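You operate a simulated robot arm through the tools that you are given. There is no shell and no other tool.

You are at the controls of a simulated two-armed robot. One attempt, no reset.

Task
On the top of the finishing bench, fold the flower cloth in half, so that its two short edges meet.

The check looks at the end state, three seconds after you hand in, the way a careful person would. Anything else that was tipped, shoved, dropped, spilled or broken makes it a failure. Flat cloth is picked up by pressing the open fingertips on it (5 to 10 N) and closing them slowly along it; thin cloth reads only 2 to 8 mm in the jaws.

Robot
Two 6-joint arms with two-finger parallel grippers on one trunk, on a base that moves. Base frame: it is fixed to the floor where the robot stands at the start and does not move with it; the origin is under the middle of the robot, x ahead of it, y to its left, z up; the surface under the hand at the start is at about z = 900. Readings come in mm, rad, newtons and seconds.
The left shoulder is at the start at [280, 185, 1005], the right one opposite. With the tool pointing down near the work surface each hand reaches from about 560 to 940 mm from the robot's upright axis, wherever it stands, measured 20 degrees to its own side. Places, roughly: top of the finishing bench [500, 0, 900]. Payload 1.57 kg a hand.
The TCP of each hand is the grasp point between the finger pads, 30 mm short of the fingertips. In the tool frame z runs along the fingers and y along their closing line. Largest opening 80 mm; finger width 17, thickness 12; the body of the gripper, 40 by 82 mm, starts 80 mm behind the TCP.
Orientation is that of the tool frame in the base frame, as a unit quaternion [x, y, z, w]. With the fingers straight down and closing along the base's y, the tool's x points along the base's -x, its y along +y and its z along -z.

Tools
- The arms move only by the tool play_rows. It takes "left_targets", "right_targets" or both (then of equal length, played together; a hand with none holds still); each is a list of rows, each an object (a shift or turn left out is 0, a gripper value left out holds the last) with "grip": the finger opening in mm, from 0 to 80; "offset": the shift along the base's x, y, z in units of 400 mm (1.0 is 400 mm), a list of three; "angular": the turn, a rotation vector about the base's x, y, z in units of 60 degrees (1.0 is 60 degrees), a list of three. In form: [{"grip": grip, "offset": [x, y, z], "angular": [rx, ry, rz]}, ...]. A call has 1 to 20 rows; each row is the pose to reach, as a shift and turn from the pose commanded when the call began. A call with a number of a shift or a turn outside -1 to 1 is refused whole. A row lasts 0.2 s, in which the tool goes at most 50 mm and 0.15 rad; a call with a longer step from one row to the next is refused whole, and so is a gripper value outside its range. A pose out of reach is approached as far as the arm can. The call stops where the force on the tool passes 40 N (or 10 N more than at its start, if that is more) or the arm is blocked; 0.2 s more then pass. Each finger travels about 153 mm/s and halts on what it meets, pressing with about 21 N; the grip force reading is that of the motor and also rises with nothing between the fingers. The clock runs only during rows and for 0.2 s after the last one: add rows that repeat a pose to give the fingers time. The reply holds the time, the measured pose of the TCP, the force on the tool along the base axes, the opening and the grip force, in the units named above and with some noise, with the torque about the TCP (base axes, N m) and any sound that the robot's microphone picked up.
- Cameras (640 x 400 px; columns grow to the right, rows downward): "scene" is now at [237.2, -1.3, 1442.7]; the picture's right is [-0.00, -1.00, 0.00], its down [-0.76, 0.00, -0.65] and it looks along [0.65, -0.00, -0.76] (base axes); focal length 246 px, centre (320, 200). "left" rides on the left gripper at [72, 7, -122] in its tool frame; the picture's right is [-0.09, 1.00, 0.00], its down [-0.84, -0.08, -0.54] and it looks along [-0.54, -0.05, 0.84] (tool axes); focal length 238 px, centre (320, 200). "right" rides on the right gripper at [72, -7, -122] in its tool frame; the picture's right is [0.09, 1.00, 0.00], its down [-0.84, 0.08, -0.54] and it looks along [-0.54, 0.05, 0.84] (tool axes); focal length 238 px, centre (320, 200). There is no depth. A picture from a camera that has moved, and an enlarged one, comes with that camera's place and axes in the base frame and with its lens.
- capture(camera): a new picture of that camera. It takes no simulated time.
- move_column(by): slides the trunk up (or, below 0, down) by that many mm; the arms and the scene camera ride with it, the base frame stays. It gives what a move gives, with no picture.
- base_move(legs): drives the robot by 1 to 6 legs, each [ahead, turn to the left] in mm and rad, along the robot's own axes; the way and the turn of a leg run together, so that a leg with both is an arc; at most 1500 mm and 3.142 rad a leg. The arms and the cameras ride along, it lands a little off, and it stops where it bumps. It gives what a move gives.
- head_to(pan, tilt): turns the head with the scene camera to pan (to the left, within 1.501 rad either way) and tilt (down, from -0.506 to 1.204), counted from straight ahead of the robot. It gives what a move gives.
- zoom(camera, box): a new picture of the part [left, top, right, bottom] of that camera's present view, enlarged. It takes no simulated time.
- job_done(): hands the job in; it is judged then, once.

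Nothing tells you exact positions but the pictures and the camera data. Unless the task says otherwise, let go and move clear before handing in.

The tools are called after "Emit:" as name(argument=value, ...) on one line, values as JSON. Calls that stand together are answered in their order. play_rows: Moves the arms, as the interface text tells. Its arguments: {"type":"object","properties":{"left_targets":{"type":"array"},"right_targets":{"type":"array"}},"required":[]} The other tools are called the same way: move_column (by) moves the trunk up or down; base_move (legs) drives the base; head_to (pan, tilt) turns the head that bears the scene camera; capture (camera) takes a picture; zoom (camera, box) takes an enlarged picture of a part of a camera's view; job_done () hands the job in.

At the start:

```text
t: 0.0
left_ee_pos: [571.6, 247.1, 1149.0]
left_tool_rot: [0.002, 1.0, 0.001, 0.0]
left_contact_force: [0.4, 0.2, 0.5]
left_ft_torque: [0.0, -0.01, -0.02]
left_opening: 80.0
left_grip_force: 0.1
right_ee_pos: [591.0, -146.0, 1149.8]
right_tool_rot: [0.001, 1.0, 0.0, -0.001]
right_contact_force: [0.5, 0.0, 1.2]
right_ft_torque: [0.01, 0.0, 0.0]
right_opening: 79.9
right_grip_force: 0.2
trunk travel left (down, up): [-700.0, 290.0]
robot x, y, heading: [-1.3, 0.9, 0.001]
head pan, tilt (commanded): [0.0, 0.857]
```

scene: 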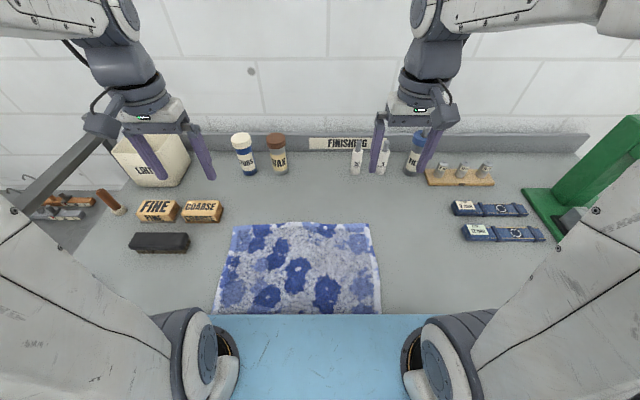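
right: 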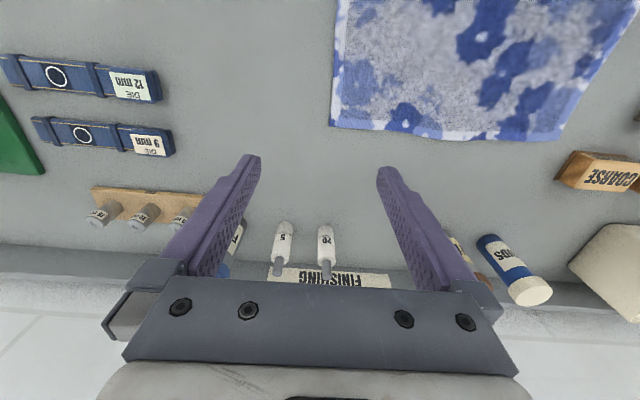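
left: 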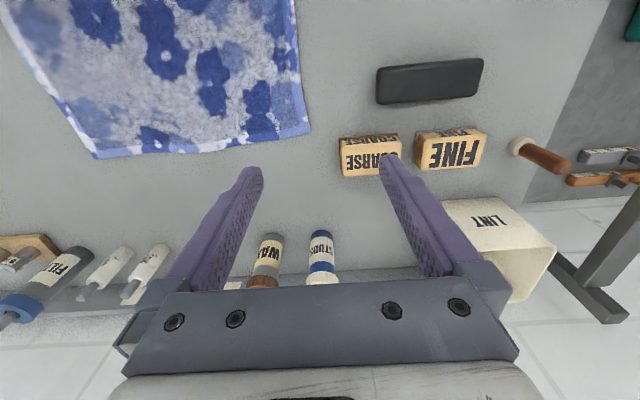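

The flower cloth lies at the front of the bench, roughly x 390–620, y −130 to +230, so the short edges look like the left and right ones. I'll look closer before touching anything.

Emit:
zoom(camera="scene", box=[200, 200, 400, 325])

Emit:
zoom(camera="scene", box=[80, 120, 400, 320])

Emit:
zoom(camera="scene", box=[330, 120, 640, 314])

```text
3.20 times, centred on (300, 262) of scene
camera zoom: at [237.2, -1.3, 1442.7], right [0.0, -1.0, 0.0], down [-0.76, 0.0, -0.65], along [0.65, 0.0, -0.76], focal length 786 px, centre (384, 0)
```

zoom: 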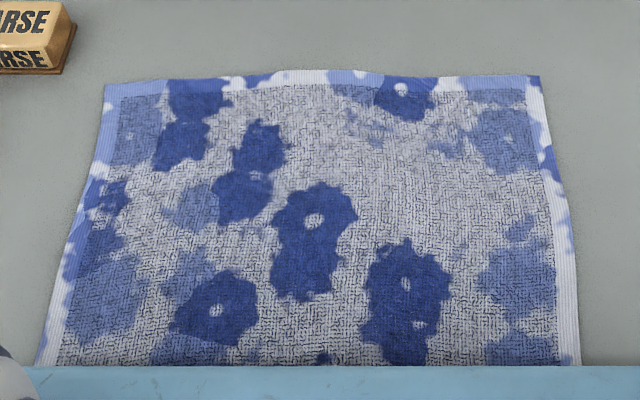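

```text
2.00 times, centred on (240, 220) of scene
camera zoom: at [237.2, -1.3, 1442.7], right [0.0, -1.0, 0.0], down [-0.76, 0.0, -0.65], along [0.65, 0.0, -0.76], focal length 491 px, centre (480, 160)
```

zoom: 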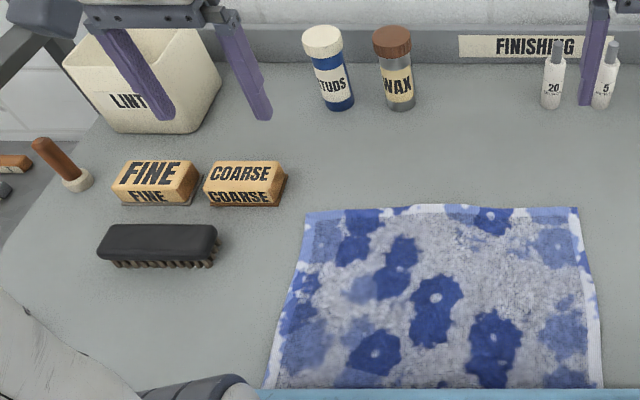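

```text
2.06 times, centred on (485, 217) of scene
camera zoom: at [237.2, -1.3, 1442.7], right [0.0, -1.0, 0.0], down [-0.76, 0.0, -0.65], along [0.65, 0.0, -0.76], focal length 506 px, centre (-20, 165)
```

zoom: 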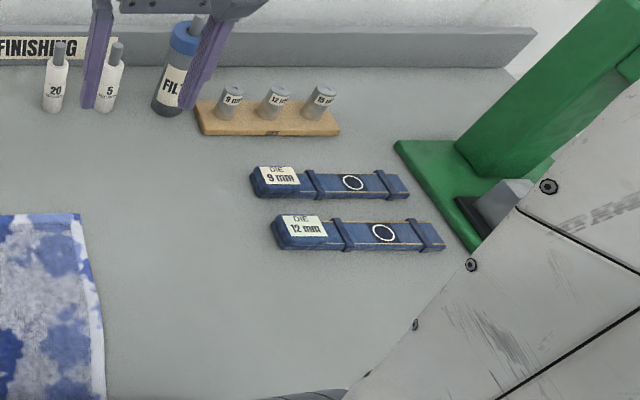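

The cloth's near edge shows no hem, so it is either hidden by the blue bar or hanging over the bench edge. I'll tilt the head further down to see which.

Emit:
head_to(pan=0.0, tilt=1.2)

Emit:
capture(camera="scene")

```text
t: 0.8
left_ee_pos: [571.2, 246.4, 1149.2]
left_tool_rot: [0.0, 1.0, 0.0, -0.001]
left_contact_force: [0.2, -0.1, -0.7]
left_ft_torque: [0.01, 0.01, -0.02]
left_opening: 79.9
left_grip_force: 0.1
right_ee_pos: [591.0, -146.2, 1148.6]
right_tool_rot: [0.0, 1.0, 0.0, -0.001]
right_contact_force: [-0.7, -0.2, 0.5]
right_ft_torque: [0.01, 0.03, -0.05]
right_opening: 79.9
right_grip_force: 0.1
trunk travel left (down, up): [-700.0, 290.0]
robot x, y, heading: [2.9, -0.5, 0.002]
head pan, tilt (commanded): [0.0, 1.201]
```

```text
taken
camera scene: at [215.4, -1.3, 1419.6], right [0.0, -1.0, 0.0], down [-0.93, 0.0, -0.36], along [0.36, 0.0, -0.93], focal length 246 px, centre (320, 200)
```

scene: 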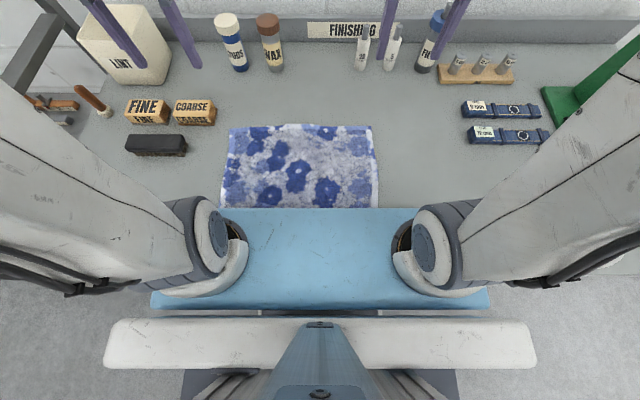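

The blue bar is the robot's own body (about x 359, z 1010), so it hides the near part of the cloth. I need to back away, so I'll check the space around and behind me first.

Emit:
head_to(pan=1.5, tilt=0.5)

Emit:
capture(camera="scene")

Emit:
head_to(pan=-1.5, tilt=0.5)

Emit:
capture(camera="scene")

```text
t: 2.4
left_ee_pos: [572.5, 246.4, 1148.8]
left_tool_rot: [0.001, 1.0, 0.0, 0.0]
left_contact_force: [-0.3, -0.2, -0.2]
left_ft_torque: [-0.02, 0.02, 0.02]
left_opening: 80.1
left_grip_force: 0.1
right_ee_pos: [591.5, -146.6, 1148.8]
right_tool_rot: [0.001, 1.0, 0.0, 0.0]
right_contact_force: [-0.5, -0.5, -0.8]
right_ft_torque: [-0.01, -0.01, 0.02]
right_opening: 80.0
right_grip_force: 0.0
trunk travel left (down, up): [-700.0, 290.0]
robot x, y, heading: [-3.5, 2.0, 0.002]
head pan, tilt (commanded): [1.499, 0.499]
```

```text
taken
camera scene: at [166.0, 89.5, 1473.2], right [1.0, -0.07, 0.0], down [-0.03, -0.48, -0.88], along [0.06, 0.88, -0.48], focal length 246 px, centre (320, 200)
```

scene: 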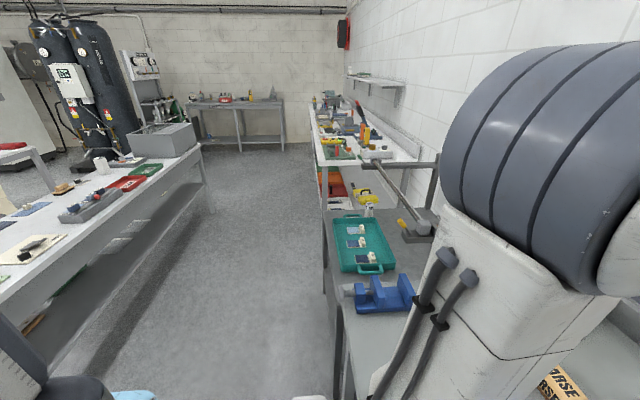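

```text
t: 5.0
left_ee_pos: [571.4, 246.7, 1148.9]
left_tool_rot: [0.002, 1.0, 0.0, -0.001]
left_contact_force: [-0.3, 0.0, 0.6]
left_ft_torque: [0.01, 0.01, 0.0]
left_opening: 80.2
left_grip_force: 0.0
right_ee_pos: [591.3, -146.6, 1148.2]
right_tool_rot: [0.001, 1.0, 0.0, 0.0]
right_contact_force: [-0.8, 0.3, 0.2]
right_ft_torque: [0.01, 0.03, 0.0]
right_opening: 80.0
right_grip_force: 0.0
trunk travel left (down, up): [-700.0, 290.0]
robot x, y, heading: [-0.8, -3.5, -0.0]
head pan, tilt (commanded): [-1.499, 0.499]
```

```text
taken
camera scene: at [165.9, -92.0, 1473.3], right [-1.0, -0.07, 0.0], down [-0.03, 0.48, -0.88], along [0.06, -0.88, -0.48], focal length 246 px, centre (320, 200)
```

scene: 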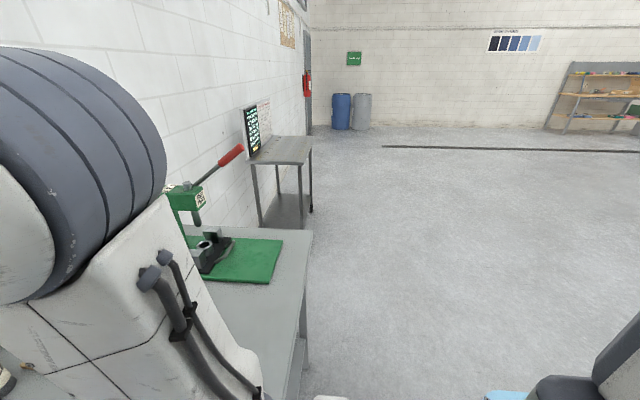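

The right-hand view puts the bench front edge near x 256. There is free floor behind me, with another bench at about x −670, so I'll back up 230 mm and look again.

Emit:
base_move(legs=[[-230, 0]])

Emit:
head_to(pan=0.0, tilt=0.857)

Emit:
capture(camera="scene")

```text
t: 6.8
left_ee_pos: [342.1, 241.9, 1148.6]
left_tool_rot: [0.006, 1.0, -0.001, 0.001]
left_contact_force: [0.6, -0.2, 0.8]
left_ft_torque: [0.0, -0.01, 0.0]
left_opening: 79.8
left_grip_force: 0.1
right_ee_pos: [358.6, -151.3, 1148.3]
right_tool_rot: [0.006, 1.0, 0.0, 0.0]
right_contact_force: [0.2, -0.4, 0.0]
right_ft_torque: [-0.01, 0.03, -0.02]
right_opening: 79.9
right_grip_force: 0.1
trunk travel left (down, up): [-700.0, 290.0]
robot x, y, heading: [-229.9, 3.4, -0.01]
head pan, tilt (commanded): [-1.499, 0.499]
```

```text
t: 8.4
left_ee_pos: [340.7, 244.1, 1148.9]
left_tool_rot: [0.007, 1.0, 0.0, 0.0]
left_contact_force: [-0.1, -0.5, 0.2]
left_ft_torque: [0.03, 0.05, 0.01]
left_opening: 79.9
left_grip_force: 0.1
right_ee_pos: [358.1, -150.4, 1149.4]
right_tool_rot: [0.006, 1.0, 0.001, 0.0]
right_contact_force: [-0.3, 0.7, -0.4]
right_ft_torque: [0.0, -0.01, 0.05]
right_opening: 80.0
right_grip_force: 0.1
trunk travel left (down, up): [-700.0, 290.0]
robot x, y, heading: [-231.0, -3.4, -0.003]
head pan, tilt (commanded): [0.0, 0.857]
```

```text
taken
camera scene: at [5.5, -2.4, 1442.7], right [-0.01, -1.0, 0.0], down [-0.76, 0.01, -0.65], along [0.65, -0.01, -0.76], focal length 246 px, centre (320, 200)
```

scene: 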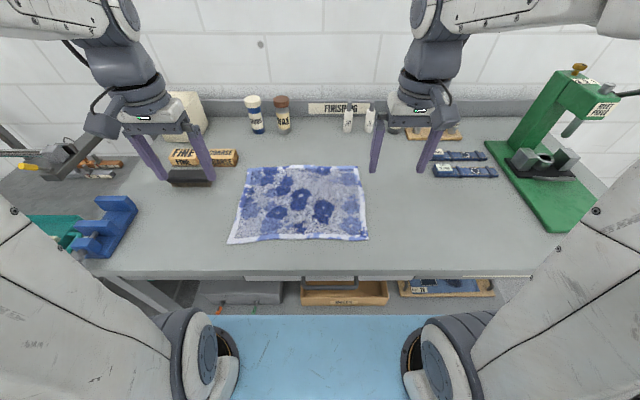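

Emit:
zoom(camera="scene", box=[220, 150, 380, 250])

Emit:
capture(camera="left")

Emit:
capture(camera="right")

```text
4.00 times, centred on (300, 200) of scene
camera zoom: at [5.5, -2.4, 1442.7], right [-0.01, -1.0, 0.0], down [-0.76, 0.01, -0.65], along [0.65, -0.01, -0.76], focal length 982 px, centre (400, 200)
```

zoom: 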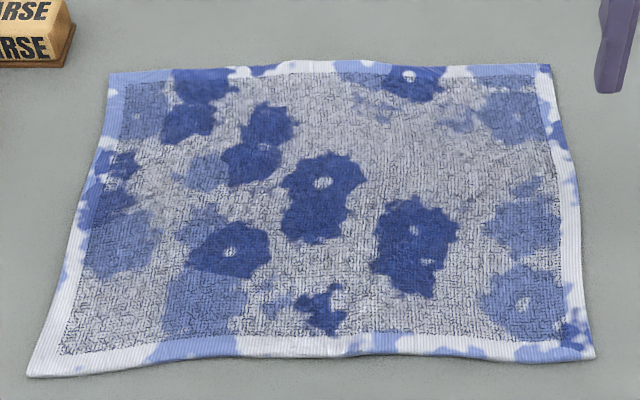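

```text
taken
camera left: at [270.7, 249.8, 1270.6], right [0.1, 0.99, 0.0], down [0.84, -0.09, 0.54], along [0.54, -0.06, -0.84], focal length 238 px, centre (320, 200)
```

left: 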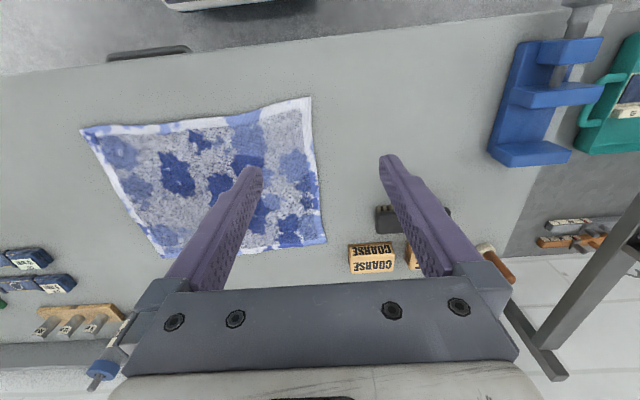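

```text
taken
camera right: at [285.2, -157.0, 1270.8], right [-0.08, 1.0, 0.0], down [0.84, 0.07, 0.54], along [0.54, 0.04, -0.84], focal length 238 px, centre (320, 200)
```

right: 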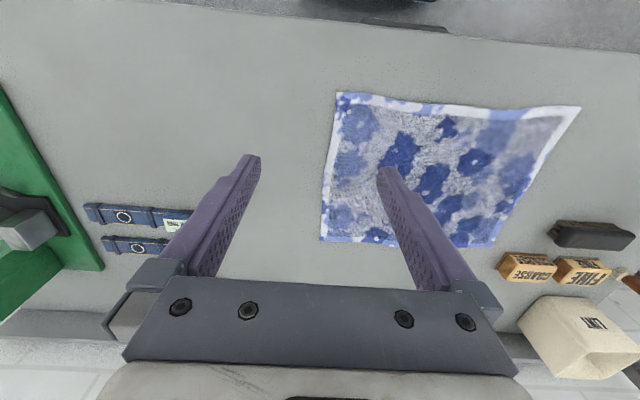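

The full cloth is now visible. Its corners are about far-left (609, 226), far-right (616, −136), near-right (336, −132) and near-left (325, 227), so the left and right edges are the short ones (about 282 mm against 362 mm). The plan is for the left hand to take the far-left corner and the right hand the near-left corner, and for both to carry that edge over to the right edge. First I'll move forward a little and rehearse the reach in the air.

Emit:
base_move(legs=[[40, 0]])

Emit:
capture(camera="scene")

```text
t: 9.2
left_ee_pos: [381.2, 243.4, 1148.4]
left_tool_rot: [0.005, 1.0, 0.0, 0.0]
left_contact_force: [-0.7, 0.4, -0.4]
left_ft_torque: [-0.02, -0.01, -0.03]
left_opening: 79.9
left_grip_force: 0.1
right_ee_pos: [397.6, -151.4, 1149.0]
right_tool_rot: [0.005, 1.0, 0.0, 0.0]
right_contact_force: [-0.3, 0.0, 0.4]
right_ft_torque: [0.02, -0.03, 0.01]
right_opening: 79.9
right_grip_force: 0.0
trunk travel left (down, up): [-700.0, 290.0]
robot x, y, heading: [-195.0, 1.4, -0.009]
head pan, tilt (commanded): [0.0, 0.857]
```

```text
taken
camera scene: at [45.0, -2.6, 1442.8], right [-0.01, -1.0, 0.0], down [-0.76, 0.01, -0.66], along [0.65, -0.01, -0.76], focal length 246 px, centre (320, 200)
```

scene: 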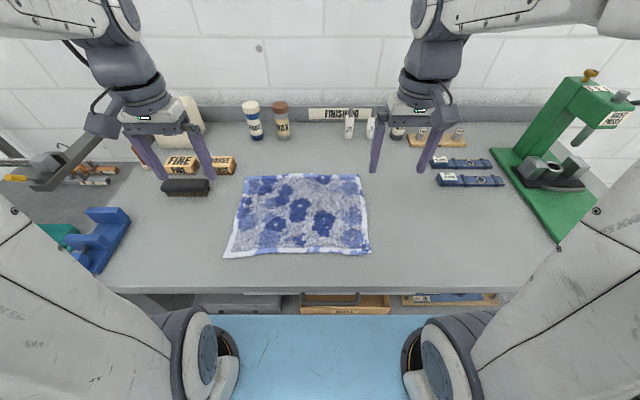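

I'm rehearsing in the air: the left hand goes above the far-left corner and the right hand above the near-left corner, yawing so that the fingers close along x, parallel to the short edge.

Emit:
play_rows(left_targets=[{"offset": [0.0425, -0.0056, -0.01], "angular": [0, 0, -0.0625]}, {"offset": [0.085, -0.0113, -0.02], "angular": [0, 0, -0.125]}, {"offset": [0.1275, -0.0169, -0.03], "angular": [0, 0, -0.1875]}, {"offset": [0.17, -0.0225, -0.04], "angular": [0, 0, -0.25]}, {"offset": [0.2125, -0.028, -0.05], "angular": [0, 0, -0.3125]}, {"offset": [0.255, -0.034, -0.06], "angular": [0, 0, -0.375]}, {"offset": [0.2975, -0.039, -0.07], "angular": [0, 0, -0.4375]}, {"offset": [0.34, -0.045, -0.08], "angular": [0, 0, -0.5]}, {"offset": [0.3825, -0.051, -0.09], "angular": [0, 0, -0.5625]}, {"offset": [0.425, -0.056, -0.1], "angular": [0, 0, -0.625]}, {"offset": [0.4675, -0.062, -0.11], "angular": [0, 0, -0.6875]}, {"offset": [0.51, -0.0675, -0.12], "angular": [0, 0, -0.75]}], right_targets=[{"offset": [0.0, 0.03, 0], "angular": [0, 0, 0.0625]}, {"offset": [0.0, 0.06, 0], "angular": [0, 0, 0.125]}, {"offset": [0.0, 0.09, 0], "angular": [0, 0, 0.1875]}, {"offset": [0.0, 0.12, 0], "angular": [0, 0, 0.25]}, {"offset": [0.0, 0.15, 0], "angular": [0, 0, 0.3125]}, {"offset": [0.0, 0.18, 0], "angular": [0, 0, 0.375]}, {"offset": [0.0, 0.21, 0], "angular": [0, 0, 0.4375]}, {"offset": [0.0, 0.25, 0], "angular": [0, 0, 0.5]}, {"offset": [0.0, 0.29, 0], "angular": [0, 0, 0.5625]}, {"offset": [0.0, 0.33, 0], "angular": [0, 0, 0.625]}, {"offset": [0.0, 0.36, 0], "angular": [0, 0, 0.6875]}, {"offset": [0.0, 0.4, 0], "angular": [0, 0, 0.75]}])

Emit:
capture(camera="scene")

```text
t: 11.8
left_ee_pos: [585.0, 216.0, 1102.1]
left_tool_rot: [0.388, 0.922, 0.0, 0.0]
left_contact_force: [-0.2, 0.0, -0.5]
left_ft_torque: [0.01, 0.0, -0.01]
left_opening: 80.2
left_grip_force: 0.1
right_ee_pos: [399.1, 10.0, 1149.7]
right_tool_rot: [-0.378, 0.926, 0.0, 0.0]
right_contact_force: [-0.5, -0.2, 0.2]
right_ft_torque: [-0.01, -0.03, 0.0]
right_opening: 79.7
right_grip_force: 0.0
trunk travel left (down, up): [-700.0, 290.0]
robot x, y, heading: [-194.9, -1.2, -0.012]
head pan, tilt (commanded): [0.0, 0.857]
```

```text
taken
camera scene: at [45.3, -2.7, 1442.7], right [-0.01, -1.0, 0.0], down [-0.76, 0.01, -0.65], along [0.65, -0.01, -0.76], focal length 246 px, centre (320, 200)
```

scene: 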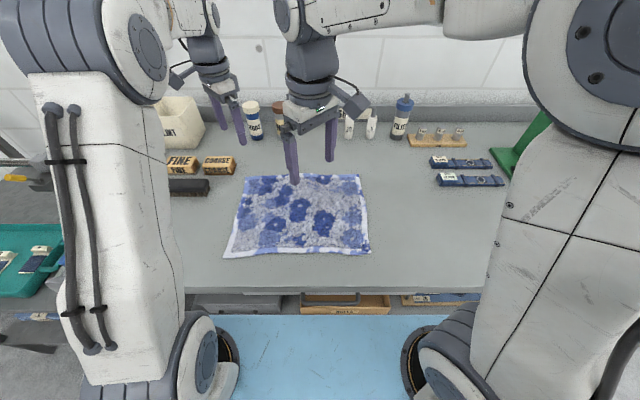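

Both arms are elbow-up, so the far arm's elbow hangs above the near hand's region. Raising the trunk 200 mm should lift the elbows clear and improve both the view and the reach.

Emit:
move_column(by=200)

Emit:
capture(camera="scene")

```text
t: 14.0
left_ee_pos: [585.8, 215.8, 1300.7]
left_tool_rot: [0.388, 0.922, 0.0, 0.0]
left_contact_force: [0.8, 0.7, -0.5]
left_ft_torque: [-0.01, 0.0, -0.01]
left_opening: 79.9
left_grip_force: 0.0
right_ee_pos: [399.4, 7.6, 1348.7]
right_tool_rot: [-0.378, 0.926, 0.0, 0.0]
right_contact_force: [-0.8, -0.1, 0.4]
right_ft_torque: [0.0, -0.02, -0.01]
right_opening: 79.9
right_grip_force: 0.0
trunk travel left (down, up): [-900.0, 90.0]
robot x, y, heading: [-194.7, -0.6, -0.01]
head pan, tilt (commanded): [0.0, 0.857]
```

```text
taken
camera scene: at [45.6, -2.6, 1642.6], right [-0.01, -1.0, 0.0], down [-0.76, 0.01, -0.65], along [0.65, -0.01, -0.76], focal length 246 px, centre (320, 200)
```

scene: 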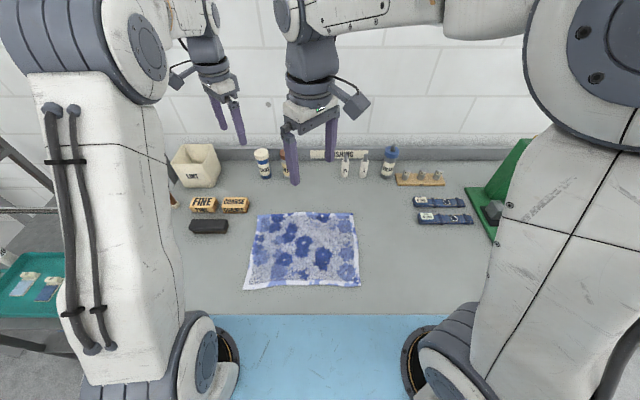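

Now I'm lowering both hands to carry height, finishing the yaw, and then sliding the right hand across to the near-left corner. This is still a rehearsal in the air.

Emit:
play_rows(left_targets=[{"offset": [0, 0, -0.09], "angular": [0, 0, -0.09]}, {"offset": [0, 0, -0.18], "angular": [0, 0, -0.18]}, {"offset": [0, 0, -0.27], "angular": [0, 0, -0.27]}, {"offset": [0, 0, -0.36], "angular": [0, 0, -0.36]}, {"offset": [0, 0, -0.45], "angular": [0, 0, -0.45]}, {"offset": [0, 0, -0.54], "angular": [0, 0, -0.54]}, {"offset": [0, 0, -0.63], "angular": [0, 0, -0.63]}, {"offset": [0, 0, -0.73], "angular": [0, 0, -0.74]}], right_targets=[{"offset": [0, 0, -0.109], "angular": [0, 0, 0.095]}, {"offset": [0, 0, -0.218], "angular": [0, 0, 0.19]}, {"offset": [0, 0, -0.327], "angular": [0, 0, 0.285]}, {"offset": [0, 0, -0.436], "angular": [0, 0, 0.38]}, {"offset": [0, 0, -0.545], "angular": [0, 0, 0.475]}, {"offset": [0, 0, -0.654], "angular": [0, 0, 0.57]}, {"offset": [0, 0, -0.763], "angular": [0, 0, 0.665]}, {"offset": [0, 0, -0.85], "angular": [0, 0, 0.76]}])

Emit:
capture(camera="scene")

```text
t: 15.8
left_ee_pos: [585.0, 218.0, 1009.3]
left_tool_rot: [0.708, 0.706, 0.0, 0.0]
left_contact_force: [-0.2, 0.9, -0.3]
left_ft_torque: [-0.03, -0.02, -0.01]
left_opening: 79.9
left_grip_force: 0.0
right_ee_pos: [397.5, 4.6, 1012.6]
right_tool_rot: [0.708, -0.707, 0.0, 0.0]
right_contact_force: [0.2, 0.6, -0.4]
right_ft_torque: [0.0, 0.0, -0.01]
right_opening: 80.0
right_grip_force: 0.0
trunk travel left (down, up): [-900.0, 90.0]
robot x, y, heading: [-194.7, 1.7, -0.007]
head pan, tilt (commanded): [0.0, 0.857]
```

```text
taken
camera scene: at [45.4, -2.6, 1642.8], right [-0.01, -1.0, 0.0], down [-0.76, 0.01, -0.65], along [0.65, -0.01, -0.76], focal length 246 px, centre (320, 200)
```

scene: 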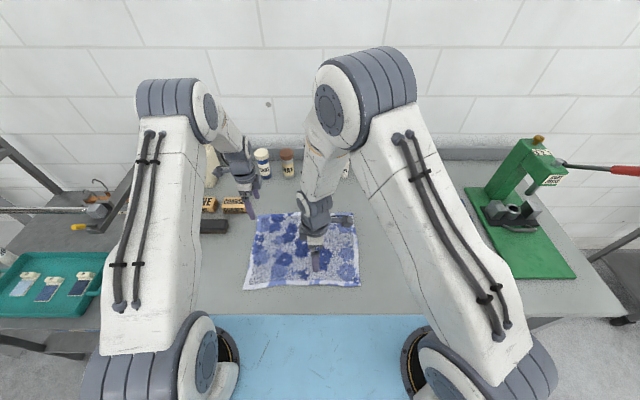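

The view is clear from here. I'll move the right hand part of the way toward the near-left corner and check its clearance from the left arm.

Emit:
play_rows(right_targets=[{"offset": [-0.03, 0.06, 0]}, {"offset": [-0.06, 0.12, 0]}, {"offset": [-0.09, 0.18, 0]}, {"offset": [-0.11, 0.24, 0]}, {"offset": [-0.12, 0.3, 0]}, {"offset": [-0.12, 0.35, 0]}])

Emit:
capture(camera="scene")

```text
t: 17.2
left_ee_pos: [584.7, 217.2, 1010.5]
left_tool_rot: [0.707, 0.707, 0.0, 0.0]
left_contact_force: [-0.2, 0.9, 0.0]
left_ft_torque: [0.0, 0.0, -0.01]
left_opening: 80.1
left_grip_force: 0.1
right_ee_pos: [351.5, 147.4, 1008.5]
right_tool_rot: [0.707, -0.707, 0.0, -0.001]
right_contact_force: [-0.1, 0.6, 0.7]
right_ft_torque: [-0.02, 0.0, -0.02]
right_opening: 80.0
right_grip_force: 0.1
trunk travel left (down, up): [-900.0, 90.0]
robot x, y, heading: [-188.7, -1.0, -0.009]
head pan, tilt (commanded): [0.0, 0.857]
```

```text
taken
camera scene: at [45.5, -2.6, 1642.7], right [-0.01, -1.0, 0.0], down [-0.76, 0.01, -0.65], along [0.65, -0.01, -0.76], focal length 246 px, centre (320, 200)
```

scene: 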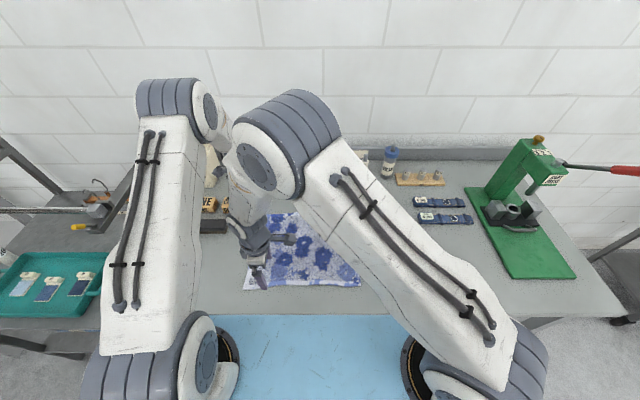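

The right elbow is close to the left arm at this stance. Standing further left and turned slightly right should fix it: base at about (−133, 192), heading −0.25. I'll lift and retract the hands before driving.

Emit:
play_rows(left_targets=[{"offset": [0, 0, 0.09]}, {"offset": [0, 0, 0.18]}, {"offset": [0, 0, 0.27]}, {"offset": [-0.04, 0, 0.36]}, {"offset": [-0.1, 0, 0.45]}, {"offset": [-0.16, 0, 0.54]}, {"offset": [-0.22, 0, 0.62]}, {"offset": [-0.28, 0, 0.7]}, {"offset": [-0.32, 0, 0.72]}, {"offset": [-0.32, 0, 0.72]}, {"offset": [-0.32, 0, 0.72]}, {"offset": [-0.32, 0, 0.72]}], right_targets=[{"offset": [0.02, -0.09, 0]}, {"offset": [0.04, -0.18, 0]}, {"offset": [0.06, -0.27, 0]}, {"offset": [0.08, -0.36, 0.03]}, {"offset": [0.1, -0.42, 0.11]}, {"offset": [0.11, -0.48, 0.2]}, {"offset": [0.11, -0.52, 0.3]}, {"offset": [0.11, -0.56, 0.4]}, {"offset": [0.11, -0.58, 0.5]}, {"offset": [0.11, -0.6, 0.6]}, {"offset": [0.11, -0.6, 0.7]}, {"offset": [0.11, -0.6, 0.72]}])

Emit:
capture(camera="scene")

```text
t: 19.8
left_ee_pos: [457.9, 216.2, 1300.0]
left_tool_rot: [0.707, 0.707, 0.0, 0.0]
left_contact_force: [0.2, -0.5, 0.6]
left_ft_torque: [0.0, -0.04, -0.01]
left_opening: 80.2
left_grip_force: 0.0
right_ee_pos: [397.0, -87.4, 1294.7]
right_tool_rot: [-0.707, 0.707, 0.0, 0.0]
right_contact_force: [-0.5, -0.1, 0.4]
right_ft_torque: [-0.01, -0.03, -0.01]
right_opening: 79.9
right_grip_force: 0.0
trunk travel left (down, up): [-900.0, 90.0]
robot x, y, heading: [-193.0, -0.3, -0.007]
head pan, tilt (commanded): [0.0, 0.857]
```

```text
taken
camera scene: at [45.3, -2.6, 1642.8], right [-0.01, -1.0, 0.0], down [-0.76, 0.01, -0.65], along [0.65, -0.01, -0.76], focal length 246 px, centre (320, 200)
```

scene: 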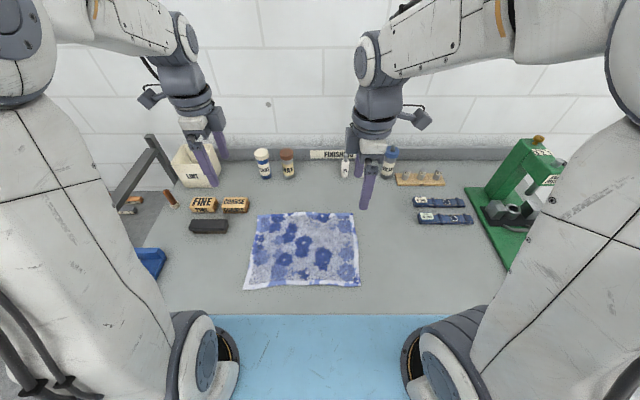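

The hands are high and retracted. I'll now turn left, drive forward 201 mm, and turn back to a heading of about −0.25.

Emit:
base_move(legs=[[0, 1.28]])

```text
t: 23.4
left_ee_pos: [-205.1, 685.0, 1300.1]
left_tool_rot: [0.15, 0.989, 0.0, 0.0]
left_contact_force: [-0.6, 0.3, -0.5]
left_ft_torque: [0.0, 0.01, -0.01]
left_opening: 80.1
left_grip_force: 0.1
right_ee_pos: [67.4, 537.7, 1293.4]
right_tool_rot: [0.989, -0.15, 0.0, 0.0]
right_contact_force: [-0.4, 0.0, 0.2]
right_ft_torque: [0.01, -0.04, -0.02]
right_opening: 79.9
right_grip_force: 0.1
trunk travel left (down, up): [-900.0, 90.0]
robot x, y, heading: [-192.0, -0.7, 1.265]
head pan, tilt (commanded): [0.0, 0.857]
```

Emit:
base_move(legs=[[201, 0], [0, -1.515]])

Emit:
capture(camera="scene")

```text
t: 28.6
left_ee_pos: [554.4, 249.8, 1300.7]
left_tool_rot: [0.787, 0.617, 0.0, 0.0]
left_contact_force: [0.7, -0.2, 0.3]
left_ft_torque: [0.01, 0.0, -0.03]
left_opening: 79.9
left_grip_force: 0.0
right_ee_pos: [421.2, -32.3, 1293.0]
right_tool_rot: [-0.617, 0.787, 0.0, 0.0]
right_contact_force: [0.0, -0.6, -0.2]
right_ft_torque: [0.0, 0.01, 0.01]
right_opening: 80.1
right_grip_force: 0.1
trunk travel left (down, up): [-900.0, 90.0]
robot x, y, heading: [-133.3, 194.3, -0.249]
head pan, tilt (commanded): [0.0, 0.857]
```

```text
taken
camera scene: at [100.1, 135.3, 1642.7], right [-0.25, -0.97, 0.0], down [-0.73, 0.19, -0.65], along [0.63, -0.16, -0.76], focal length 246 px, centre (320, 200)
```

scene: 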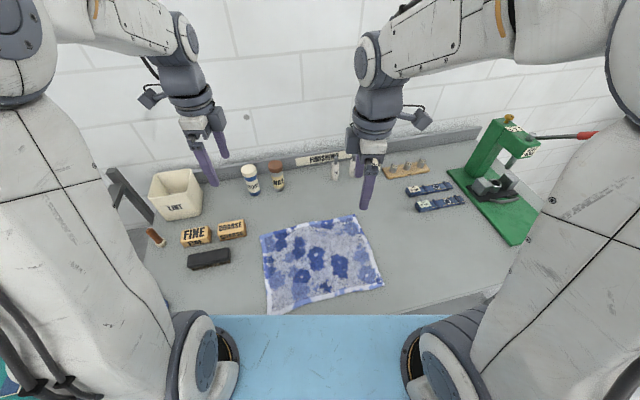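

The base landed at about (−133, 194), heading −0.249. I'll zoom in to remeasure the corners from this viewpoint.

Emit:
zoom(camera="scene", box=[240, 205, 400, 315])

```text
3.64 times, centred on (320, 260) of scene
camera zoom: at [100.1, 135.3, 1642.7], right [-0.25, -0.97, 0.0], down [-0.73, 0.19, -0.65], along [0.63, -0.16, -0.76], focal length 893 px, centre (320, -18)
```

zoom: 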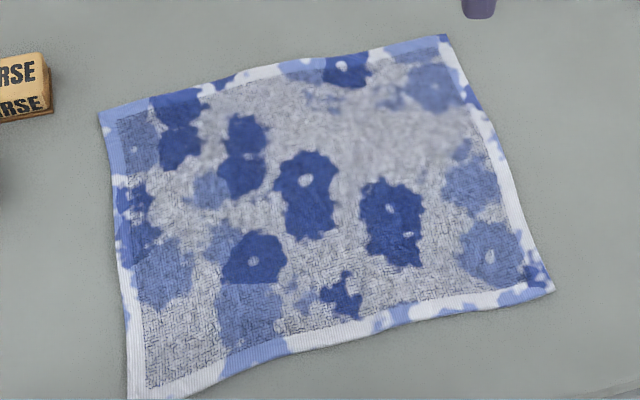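

Refined corners: far-left (613, 228), near-left (330, 229), far-right (619, −133), near-right (340, −130). I'm lowering both hands again, closing direction along x, and bringing the right hand over near the near-left corner.

Emit:
play_rows(left_targets=[{"offset": [0.007, -0.01, -0.09], "angular": [0, 0, 0.03]}, {"offset": [0.014, -0.02, -0.18], "angular": [0, 0, 0.06]}, {"offset": [0.021, -0.03, -0.27], "angular": [0, 0, 0.09]}, {"offset": [0.028, -0.04, -0.36], "angular": [0, 0, 0.12]}, {"offset": [0.035, -0.05, -0.45], "angular": [0, 0, 0.15]}, {"offset": [0.042, -0.06, -0.54], "angular": [0, 0, 0.18]}, {"offset": [0.049, -0.07, -0.63], "angular": [0, 0, 0.21]}, {"offset": [0.054, -0.08, -0.72], "angular": [0, 0, 0.23]}], right_targets=[{"offset": [0, 0, -0.09], "angular": [0, 0, 0.03]}, {"offset": [0, 0, -0.18], "angular": [0, 0, 0.06]}, {"offset": [0, 0, -0.27], "angular": [0, 0, 0.09]}, {"offset": [0, 0, -0.36], "angular": [0, 0, 0.12]}, {"offset": [0, 0, -0.45], "angular": [0, 0, 0.15]}, {"offset": [0, 0, -0.54], "angular": [0, 0, 0.18]}, {"offset": [0, 0, -0.63], "angular": [0, 0, 0.21]}, {"offset": [0, 0, -0.7], "angular": [0, 0, 0.23]}])

Emit:
play_rows(right_targets=[{"offset": [-0.02, 0.07, 0]}, {"offset": [-0.04, 0.15, 0]}, {"offset": [-0.06, 0.23, 0]}, {"offset": [-0.08, 0.31, 0]}, {"offset": [-0.1, 0.39, 0]}, {"offset": [-0.12, 0.47, 0]}, {"offset": [-0.13, 0.53, 0]}])

Emit:
capture(camera="scene")

```text
t: 30.4
left_ee_pos: [577.1, 218.6, 1010.3]
left_tool_rot: [0.708, 0.707, 0.001, 0.001]
left_contact_force: [-0.1, 0.5, -0.7]
left_ft_torque: [-0.01, 0.0, -0.02]
left_opening: 80.4
left_grip_force: 0.1
right_ee_pos: [422.0, -33.4, 1015.3]
right_tool_rot: [0.707, -0.707, 0.001, 0.0]
right_contact_force: [0.2, 0.3, -0.3]
right_ft_torque: [0.0, 0.02, -0.03]
right_opening: 80.3
right_grip_force: 0.1
trunk travel left (down, up): [-900.0, 90.0]
robot x, y, heading: [-130.2, 195.6, -0.25]
head pan, tilt (commanded): [0.0, 0.857]
```

```text
t: 32.0
left_ee_pos: [576.6, 219.2, 1010.0]
left_tool_rot: [0.707, 0.708, 0.001, 0.0]
left_contact_force: [-0.2, -0.1, 0.3]
left_ft_torque: [-0.03, -0.01, 0.0]
left_opening: 80.0
left_grip_force: 0.1
right_ee_pos: [369.6, 179.6, 1014.7]
right_tool_rot: [0.707, -0.707, 0.0, 0.0]
right_contact_force: [0.6, -0.6, -0.7]
right_ft_torque: [0.03, 0.01, -0.02]
right_opening: 80.0
right_grip_force: 0.0
trunk travel left (down, up): [-900.0, 90.0]
robot x, y, heading: [-129.8, 191.7, -0.243]
head pan, tilt (commanded): [0.0, 0.857]
```

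```text
taken
camera scene: at [100.1, 135.3, 1642.7], right [-0.25, -0.97, 0.0], down [-0.73, 0.19, -0.65], along [0.63, -0.16, -0.76], focal length 246 px, centre (320, 200)
```

scene: 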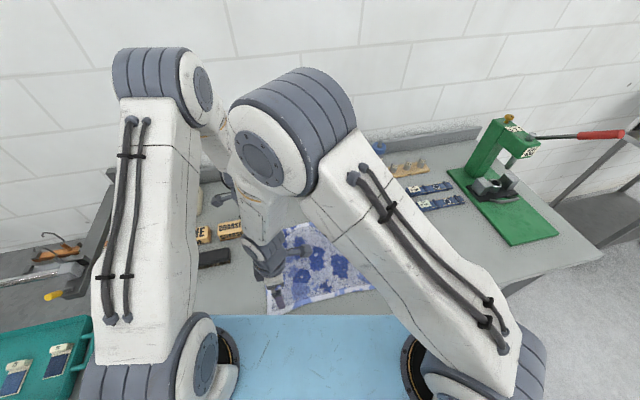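

There is more clearance now. I'll bring the right hand the last 40 mm to the corner line and check both gripper cameras.

Emit:
play_rows(right_targets=[{"offset": [0, 0.03, 0]}, {"offset": [0, 0.06, 0]}, {"offset": [0, 0.1, 0]}])

Emit:
capture(camera="scene")

Emit:
capture(camera="right")

Emit:
capture(camera="left")

```text
t: 32.9
left_ee_pos: [576.6, 219.5, 1010.8]
left_tool_rot: [0.707, 0.707, 0.0, 0.0]
left_contact_force: [-0.6, 0.3, -0.2]
left_ft_torque: [0.03, -0.02, 0.0]
left_opening: 79.9
left_grip_force: 0.0
right_ee_pos: [370.4, 219.5, 1015.1]
right_tool_rot: [-0.707, 0.708, 0.0, 0.001]
right_contact_force: [1.1, -0.2, 1.3]
right_ft_torque: [0.0, -0.05, -0.01]
right_opening: 80.1
right_grip_force: 0.0
trunk travel left (down, up): [-900.0, 90.0]
robot x, y, heading: [-130.7, 193.2, -0.247]
head pan, tilt (commanded): [0.0, 0.857]
```

```text
taken
camera scene: at [100.2, 135.3, 1642.7], right [-0.25, -0.97, 0.0], down [-0.73, 0.19, -0.65], along [0.63, -0.16, -0.76], focal length 246 px, centre (320, 200)
```

scene: 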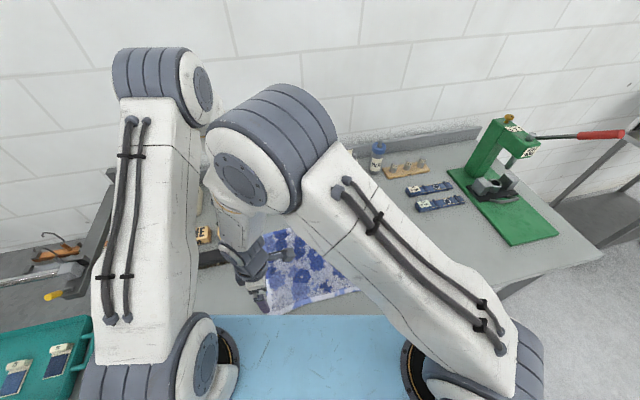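

```text
taken
camera right: at [375.4, 147.3, 1136.8], right [-1.0, -0.09, 0.0], down [-0.08, 0.84, 0.54], along [-0.05, 0.54, -0.84], focal length 238 px, centre (320, 200)
```

right: 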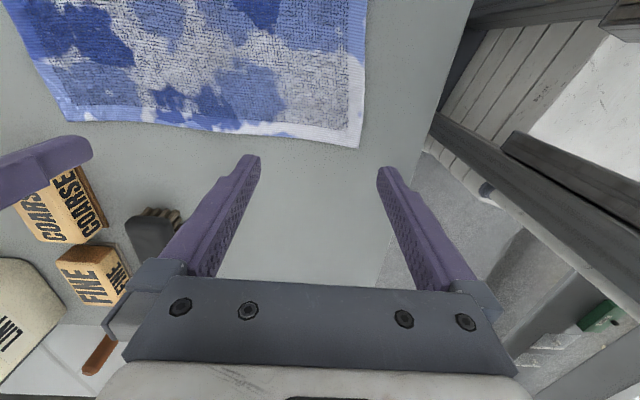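

```text
taken
camera left: at [583.9, 289.6, 1132.3], right [1.0, -0.09, 0.0], down [-0.08, -0.84, 0.54], along [-0.05, -0.54, -0.84], focal length 238 px, centre (320, 200)
```

left: 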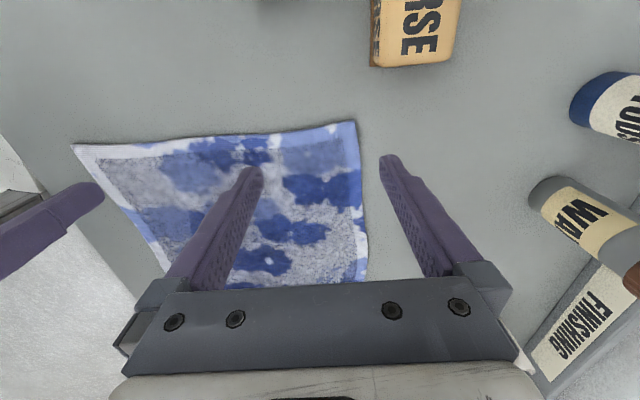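

Both hands fit without touching, and the gripper cameras confirm corners at (613, 228) and (328, 229) with a straight left edge at y≈229. I'm setting the fingers to 40 mm and descending to just above the cloth.

Emit:
play_rows(left_targets=[{"grip": 60, "offset": [0, -0.005, -0.05]}, {"grip": 40, "offset": [0, -0.005, -0.1]}, {"grip": 40, "offset": [0, -0.005, -0.15]}, {"grip": 40, "offset": [0, -0.005, -0.175]}, {"grip": 40, "offset": [0, -0.005, -0.175]}], right_targets=[{"grip": 60, "offset": [-0.01, -0.002, -0.05]}, {"grip": 40, "offset": [-0.01, -0.002, -0.1]}, {"grip": 40, "offset": [-0.01, -0.002, -0.15]}, {"grip": 40, "offset": [-0.01, -0.002, -0.1875]}, {"grip": 40, "offset": [-0.01, -0.002, -0.1875]}])

Emit:
capture(camera="right")

Emit:
capture(camera="left")

```text
t: 34.0
left_ee_pos: [575.2, 220.2, 943.1]
left_tool_rot: [0.703, 0.712, 0.0, 0.001]
left_contact_force: [-0.8, 0.6, 0.0]
left_ft_torque: [-0.03, -0.01, 0.02]
left_opening: 39.9
left_grip_force: 0.0
right_ee_pos: [371.1, 217.1, 942.8]
right_tool_rot: [-0.701, 0.713, 0.0, 0.004]
right_contact_force: [-0.1, 0.3, 0.0]
right_ft_torque: [-0.01, 0.02, 0.0]
right_opening: 39.9
right_grip_force: 0.0
trunk travel left (down, up): [-900.0, 90.0]
robot x, y, heading: [-130.2, 197.3, -0.251]
head pan, tilt (commanded): [0.0, 0.857]
```

```text
taken
camera right: at [374.9, 143.4, 1065.2], right [-1.0, -0.07, -0.01], down [-0.07, 0.84, 0.55], along [-0.04, 0.54, -0.84], focal length 238 px, centre (320, 200)
```

right: 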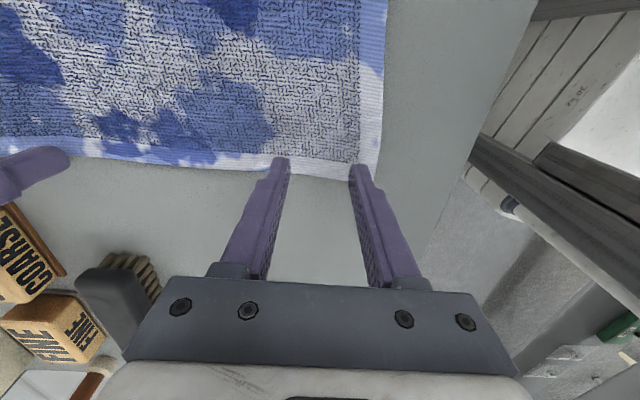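

```text
taken
camera left: at [581.0, 291.7, 1064.6], right [1.0, -0.08, 0.0], down [-0.07, -0.84, 0.54], along [-0.04, -0.54, -0.84], focal length 238 px, centre (320, 200)
```

left: 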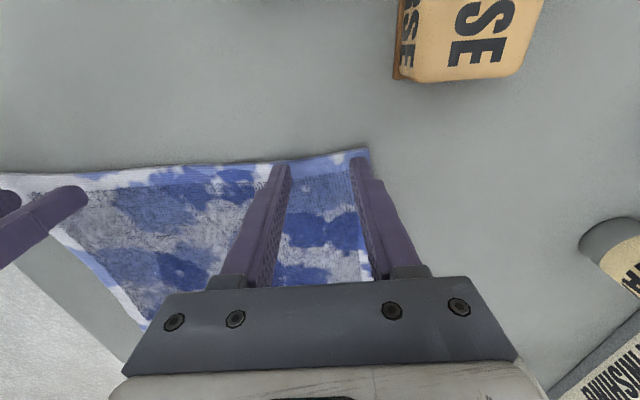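

Emit:
play_rows(left_targets=[{"grip": 40}, {"grip": 40}, {"grip": 40}], right_targets=[{"grip": 40}, {"grip": 40}, {"grip": 40}])

Emit:
capture(camera="scene")

```text
t: 34.9
left_ee_pos: [574.0, 219.8, 941.7]
left_tool_rot: [0.703, 0.711, 0.0, 0.0]
left_contact_force: [-0.1, 0.0, 0.8]
left_ft_torque: [0.02, 0.0, -0.01]
left_opening: 39.9
left_grip_force: 0.2
right_ee_pos: [371.0, 216.0, 941.4]
right_tool_rot: [-0.701, 0.713, 0.0, 0.003]
right_contact_force: [-0.4, 0.1, 0.1]
right_ft_torque: [0.02, 0.02, -0.01]
right_opening: 39.6
right_grip_force: 0.0
trunk travel left (down, up): [-900.0, 90.0]
robot x, y, heading: [-126.9, 195.1, -0.241]
head pan, tilt (commanded): [0.0, 0.857]
```

```text
taken
camera scene: at [100.2, 135.3, 1642.7], right [-0.25, -0.97, 0.0], down [-0.73, 0.19, -0.65], along [0.63, -0.16, -0.76], focal length 246 px, centre (320, 200)
```

scene: 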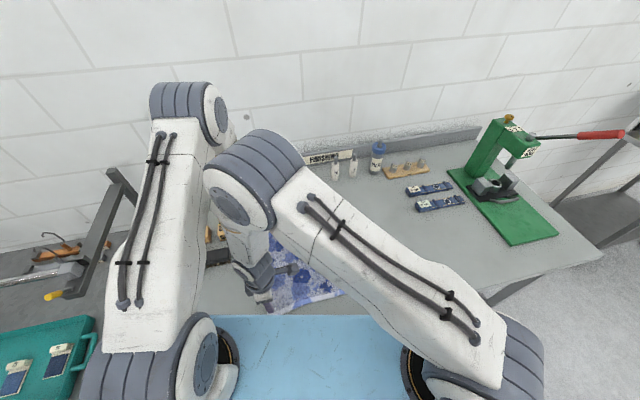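

The arms seem to lean slightly on each other at the elbows: both TCPs are a few mm off their commands. I'll lift the right hand a little and tilt it about x so its wrist moves toward the right, away from the left arm.

Emit:
play_rows(right_targets=[{"offset": [0, 0, 0.03]}, {"offset": [0, -0.003, 0.03], "angular": [0.12, 0, 0]}, {"offset": [0, -0.006, 0.03], "angular": [0.24, 0, 0]}, {"offset": [0, -0.01, 0.03], "angular": [0.36, 0, 0]}, {"offset": [0, -0.01, 0.03], "angular": [0.36, 0, 0]}])

Emit:
capture(camera="scene")

```text
t: 36.0
left_ee_pos: [573.4, 214.3, 941.9]
left_tool_rot: [0.708, 0.707, 0.0, 0.001]
left_contact_force: [0.6, 0.3, 0.6]
left_ft_torque: [-0.04, 0.03, -0.01]
left_opening: 40.1
left_grip_force: 0.1
right_ee_pos: [377.0, 222.4, 957.3]
right_tool_rot: [0.695, -0.695, -0.135, -0.13]
right_contact_force: [-0.3, -0.5, -0.1]
right_ft_torque: [0.04, 0.02, 0.0]
right_opening: 39.8
right_grip_force: 0.1
right hand out of reach, approached as far as the arm can: row 2, 3, 4, 5
trunk travel left (down, up): [-900.0, 90.0]
robot x, y, heading: [-129.4, 197.5, -0.249]
head pan, tilt (commanded): [0.0, 0.857]
```

```text
taken
camera scene: at [100.3, 134.9, 1642.7], right [-0.25, -0.97, 0.0], down [-0.73, 0.19, -0.65], along [0.63, -0.16, -0.76], focal length 246 px, centre (320, 200)
```

scene: 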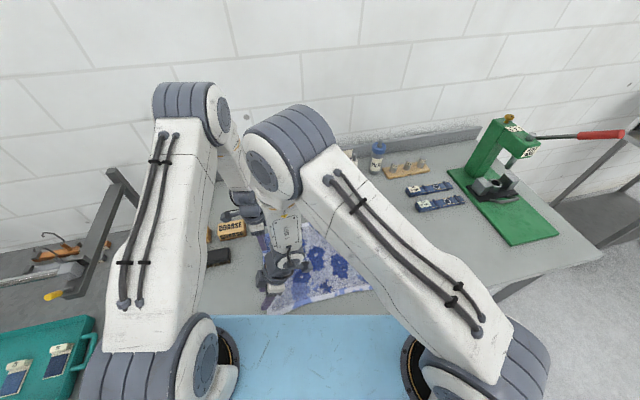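

That confirms the contact: the left hand moved back to its commanded pose once the right arm tilted away. The arms only touch when the right hand is far left, so I'll rehearse the carry in the air with the right hand leading by about 60 mm, and check the reach at the far end.

Emit:
play_rows(left_targets=[{"offset": [0, 0, 0.05]}, {"offset": [0, 0, 0.1]}, {"offset": [0, 0, 0.15]}, {"offset": [0, 0, 0.2]}, {"offset": [0, 0, 0.2]}], right_targets=[{"offset": [0, -0.01, 0.05], "angular": [-0.09, 0, 0]}, {"offset": [0, -0.05, 0.09], "angular": [-0.18, 0, 0]}, {"offset": [0, -0.1, 0.13], "angular": [-0.27, 0, 0]}, {"offset": [0, -0.15, 0.17], "angular": [-0.36, 0, 0]}, {"offset": [0, -0.17, 0.17], "angular": [-0.36, 0, 0]}])

```text
t: 37.2
left_ee_pos: [574.2, 217.1, 1023.5]
left_tool_rot: [0.707, 0.707, -0.001, 0.0]
left_contact_force: [0.6, 0.4, 0.6]
left_ft_torque: [-0.01, -0.03, -0.02]
left_opening: 40.1
left_grip_force: 0.0
right_ee_pos: [377.6, 154.9, 1024.7]
right_tool_rot: [-0.707, 0.707, -0.001, 0.0]
right_contact_force: [-0.7, -0.5, -0.5]
right_ft_torque: [0.01, 0.0, -0.01]
right_opening: 40.0
right_grip_force: 0.1
trunk travel left (down, up): [-900.0, 90.0]
robot x, y, heading: [-128.2, 195.9, -0.251]
head pan, tilt (commanded): [0.0, 0.857]
```

Emit:
play_rows(left_targets=[{"offset": [0, -0.09, 0]}, {"offset": [0, -0.18, 0]}, {"offset": [0, -0.27, 0]}, {"offset": [0, -0.36, 0]}, {"offset": [0, -0.45, 0]}, {"offset": [0, -0.45, 0]}], right_targets=[{"offset": [0, -0.09, 0]}, {"offset": [0, -0.18, 0]}, {"offset": [0, -0.27, 0]}, {"offset": [0, -0.34, 0]}, {"offset": [0, -0.4, 0]}, {"offset": [0, -0.4, 0]}])

Emit:
capture(camera="scene")

```text
t: 38.6
left_ee_pos: [576.0, 35.7, 1022.0]
left_tool_rot: [0.708, 0.707, 0.0, 0.0]
left_contact_force: [-0.3, 0.1, -0.2]
left_ft_torque: [-0.01, 0.0, -0.02]
left_opening: 40.0
left_grip_force: 0.1
right_ee_pos: [376.5, -7.5, 1024.3]
right_tool_rot: [0.708, -0.706, 0.0, 0.0]
right_contact_force: [0.4, -0.1, 0.2]
right_ft_torque: [0.02, 0.0, 0.04]
right_opening: 40.0
right_grip_force: 0.1
trunk travel left (down, up): [-900.0, 90.0]
robot x, y, heading: [-129.2, 193.1, -0.251]
head pan, tilt (commanded): [0.0, 0.857]
```

```text
taken
camera scene: at [100.2, 134.8, 1642.7], right [-0.25, -0.97, 0.0], down [-0.73, 0.19, -0.65], along [0.63, -0.16, -0.76], focal length 246 px, centre (320, 200)
```

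scene: 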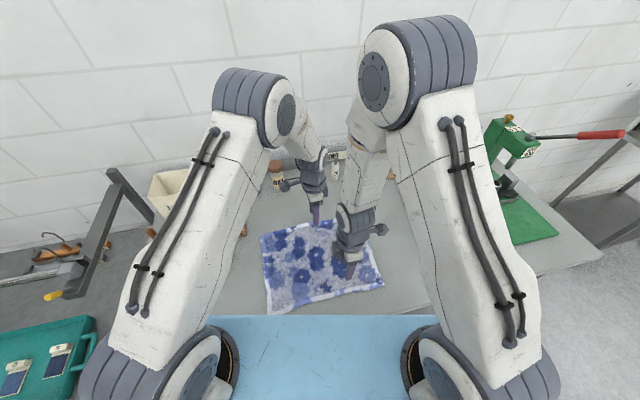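

Mid-carry the arms are well separated. I'll continue the rehearsal to the far end.

Emit:
play_rows(left_targets=[{"offset": [0, -0.09, 0]}, {"offset": [0.005, -0.18, 0]}, {"offset": [0.01, -0.27, -0.04]}, {"offset": [0.015, -0.36, -0.08]}, {"offset": [0.015, -0.46, -0.13]}, {"offset": [0.015, -0.46, -0.13]}], right_targets=[{"offset": [0, -0.06, 0]}, {"offset": [0, -0.13, 0]}, {"offset": [0, -0.2, -0.04]}, {"offset": [0, -0.27, -0.08]}, {"offset": [0, -0.34, -0.13]}, {"offset": [0, -0.34, -0.13]}])

Emit:
capture(camera="scene")

```text
t: 40.0
left_ee_pos: [581.8, -147.3, 968.2]
left_tool_rot: [0.707, 0.707, 0.001, -0.001]
left_contact_force: [-0.3, 0.3, -0.6]
left_ft_torque: [0.05, 0.02, 0.01]
left_opening: 39.9
left_grip_force: 0.1
right_ee_pos: [374.3, -145.0, 975.7]
right_tool_rot: [0.707, -0.707, 0.0, 0.0]
right_contact_force: [0.2, 0.0, -0.1]
right_ft_torque: [0.03, -0.01, -0.02]
right_opening: 39.9
right_grip_force: 0.2
trunk travel left (down, up): [-900.0, 90.0]
robot x, y, heading: [-130.4, 197.0, -0.249]
head pan, tilt (commanded): [0.0, 0.857]
```

```text
taken
camera scene: at [100.4, 134.5, 1642.7], right [-0.25, -0.97, 0.0], down [-0.73, 0.19, -0.65], along [0.63, -0.16, -0.76], focal length 246 px, centre (320, 200)
```

scene: 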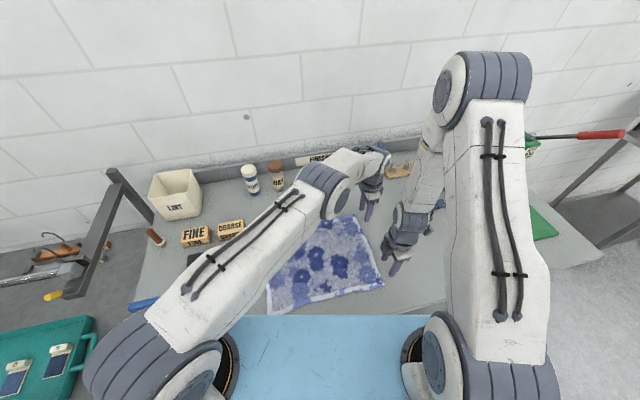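

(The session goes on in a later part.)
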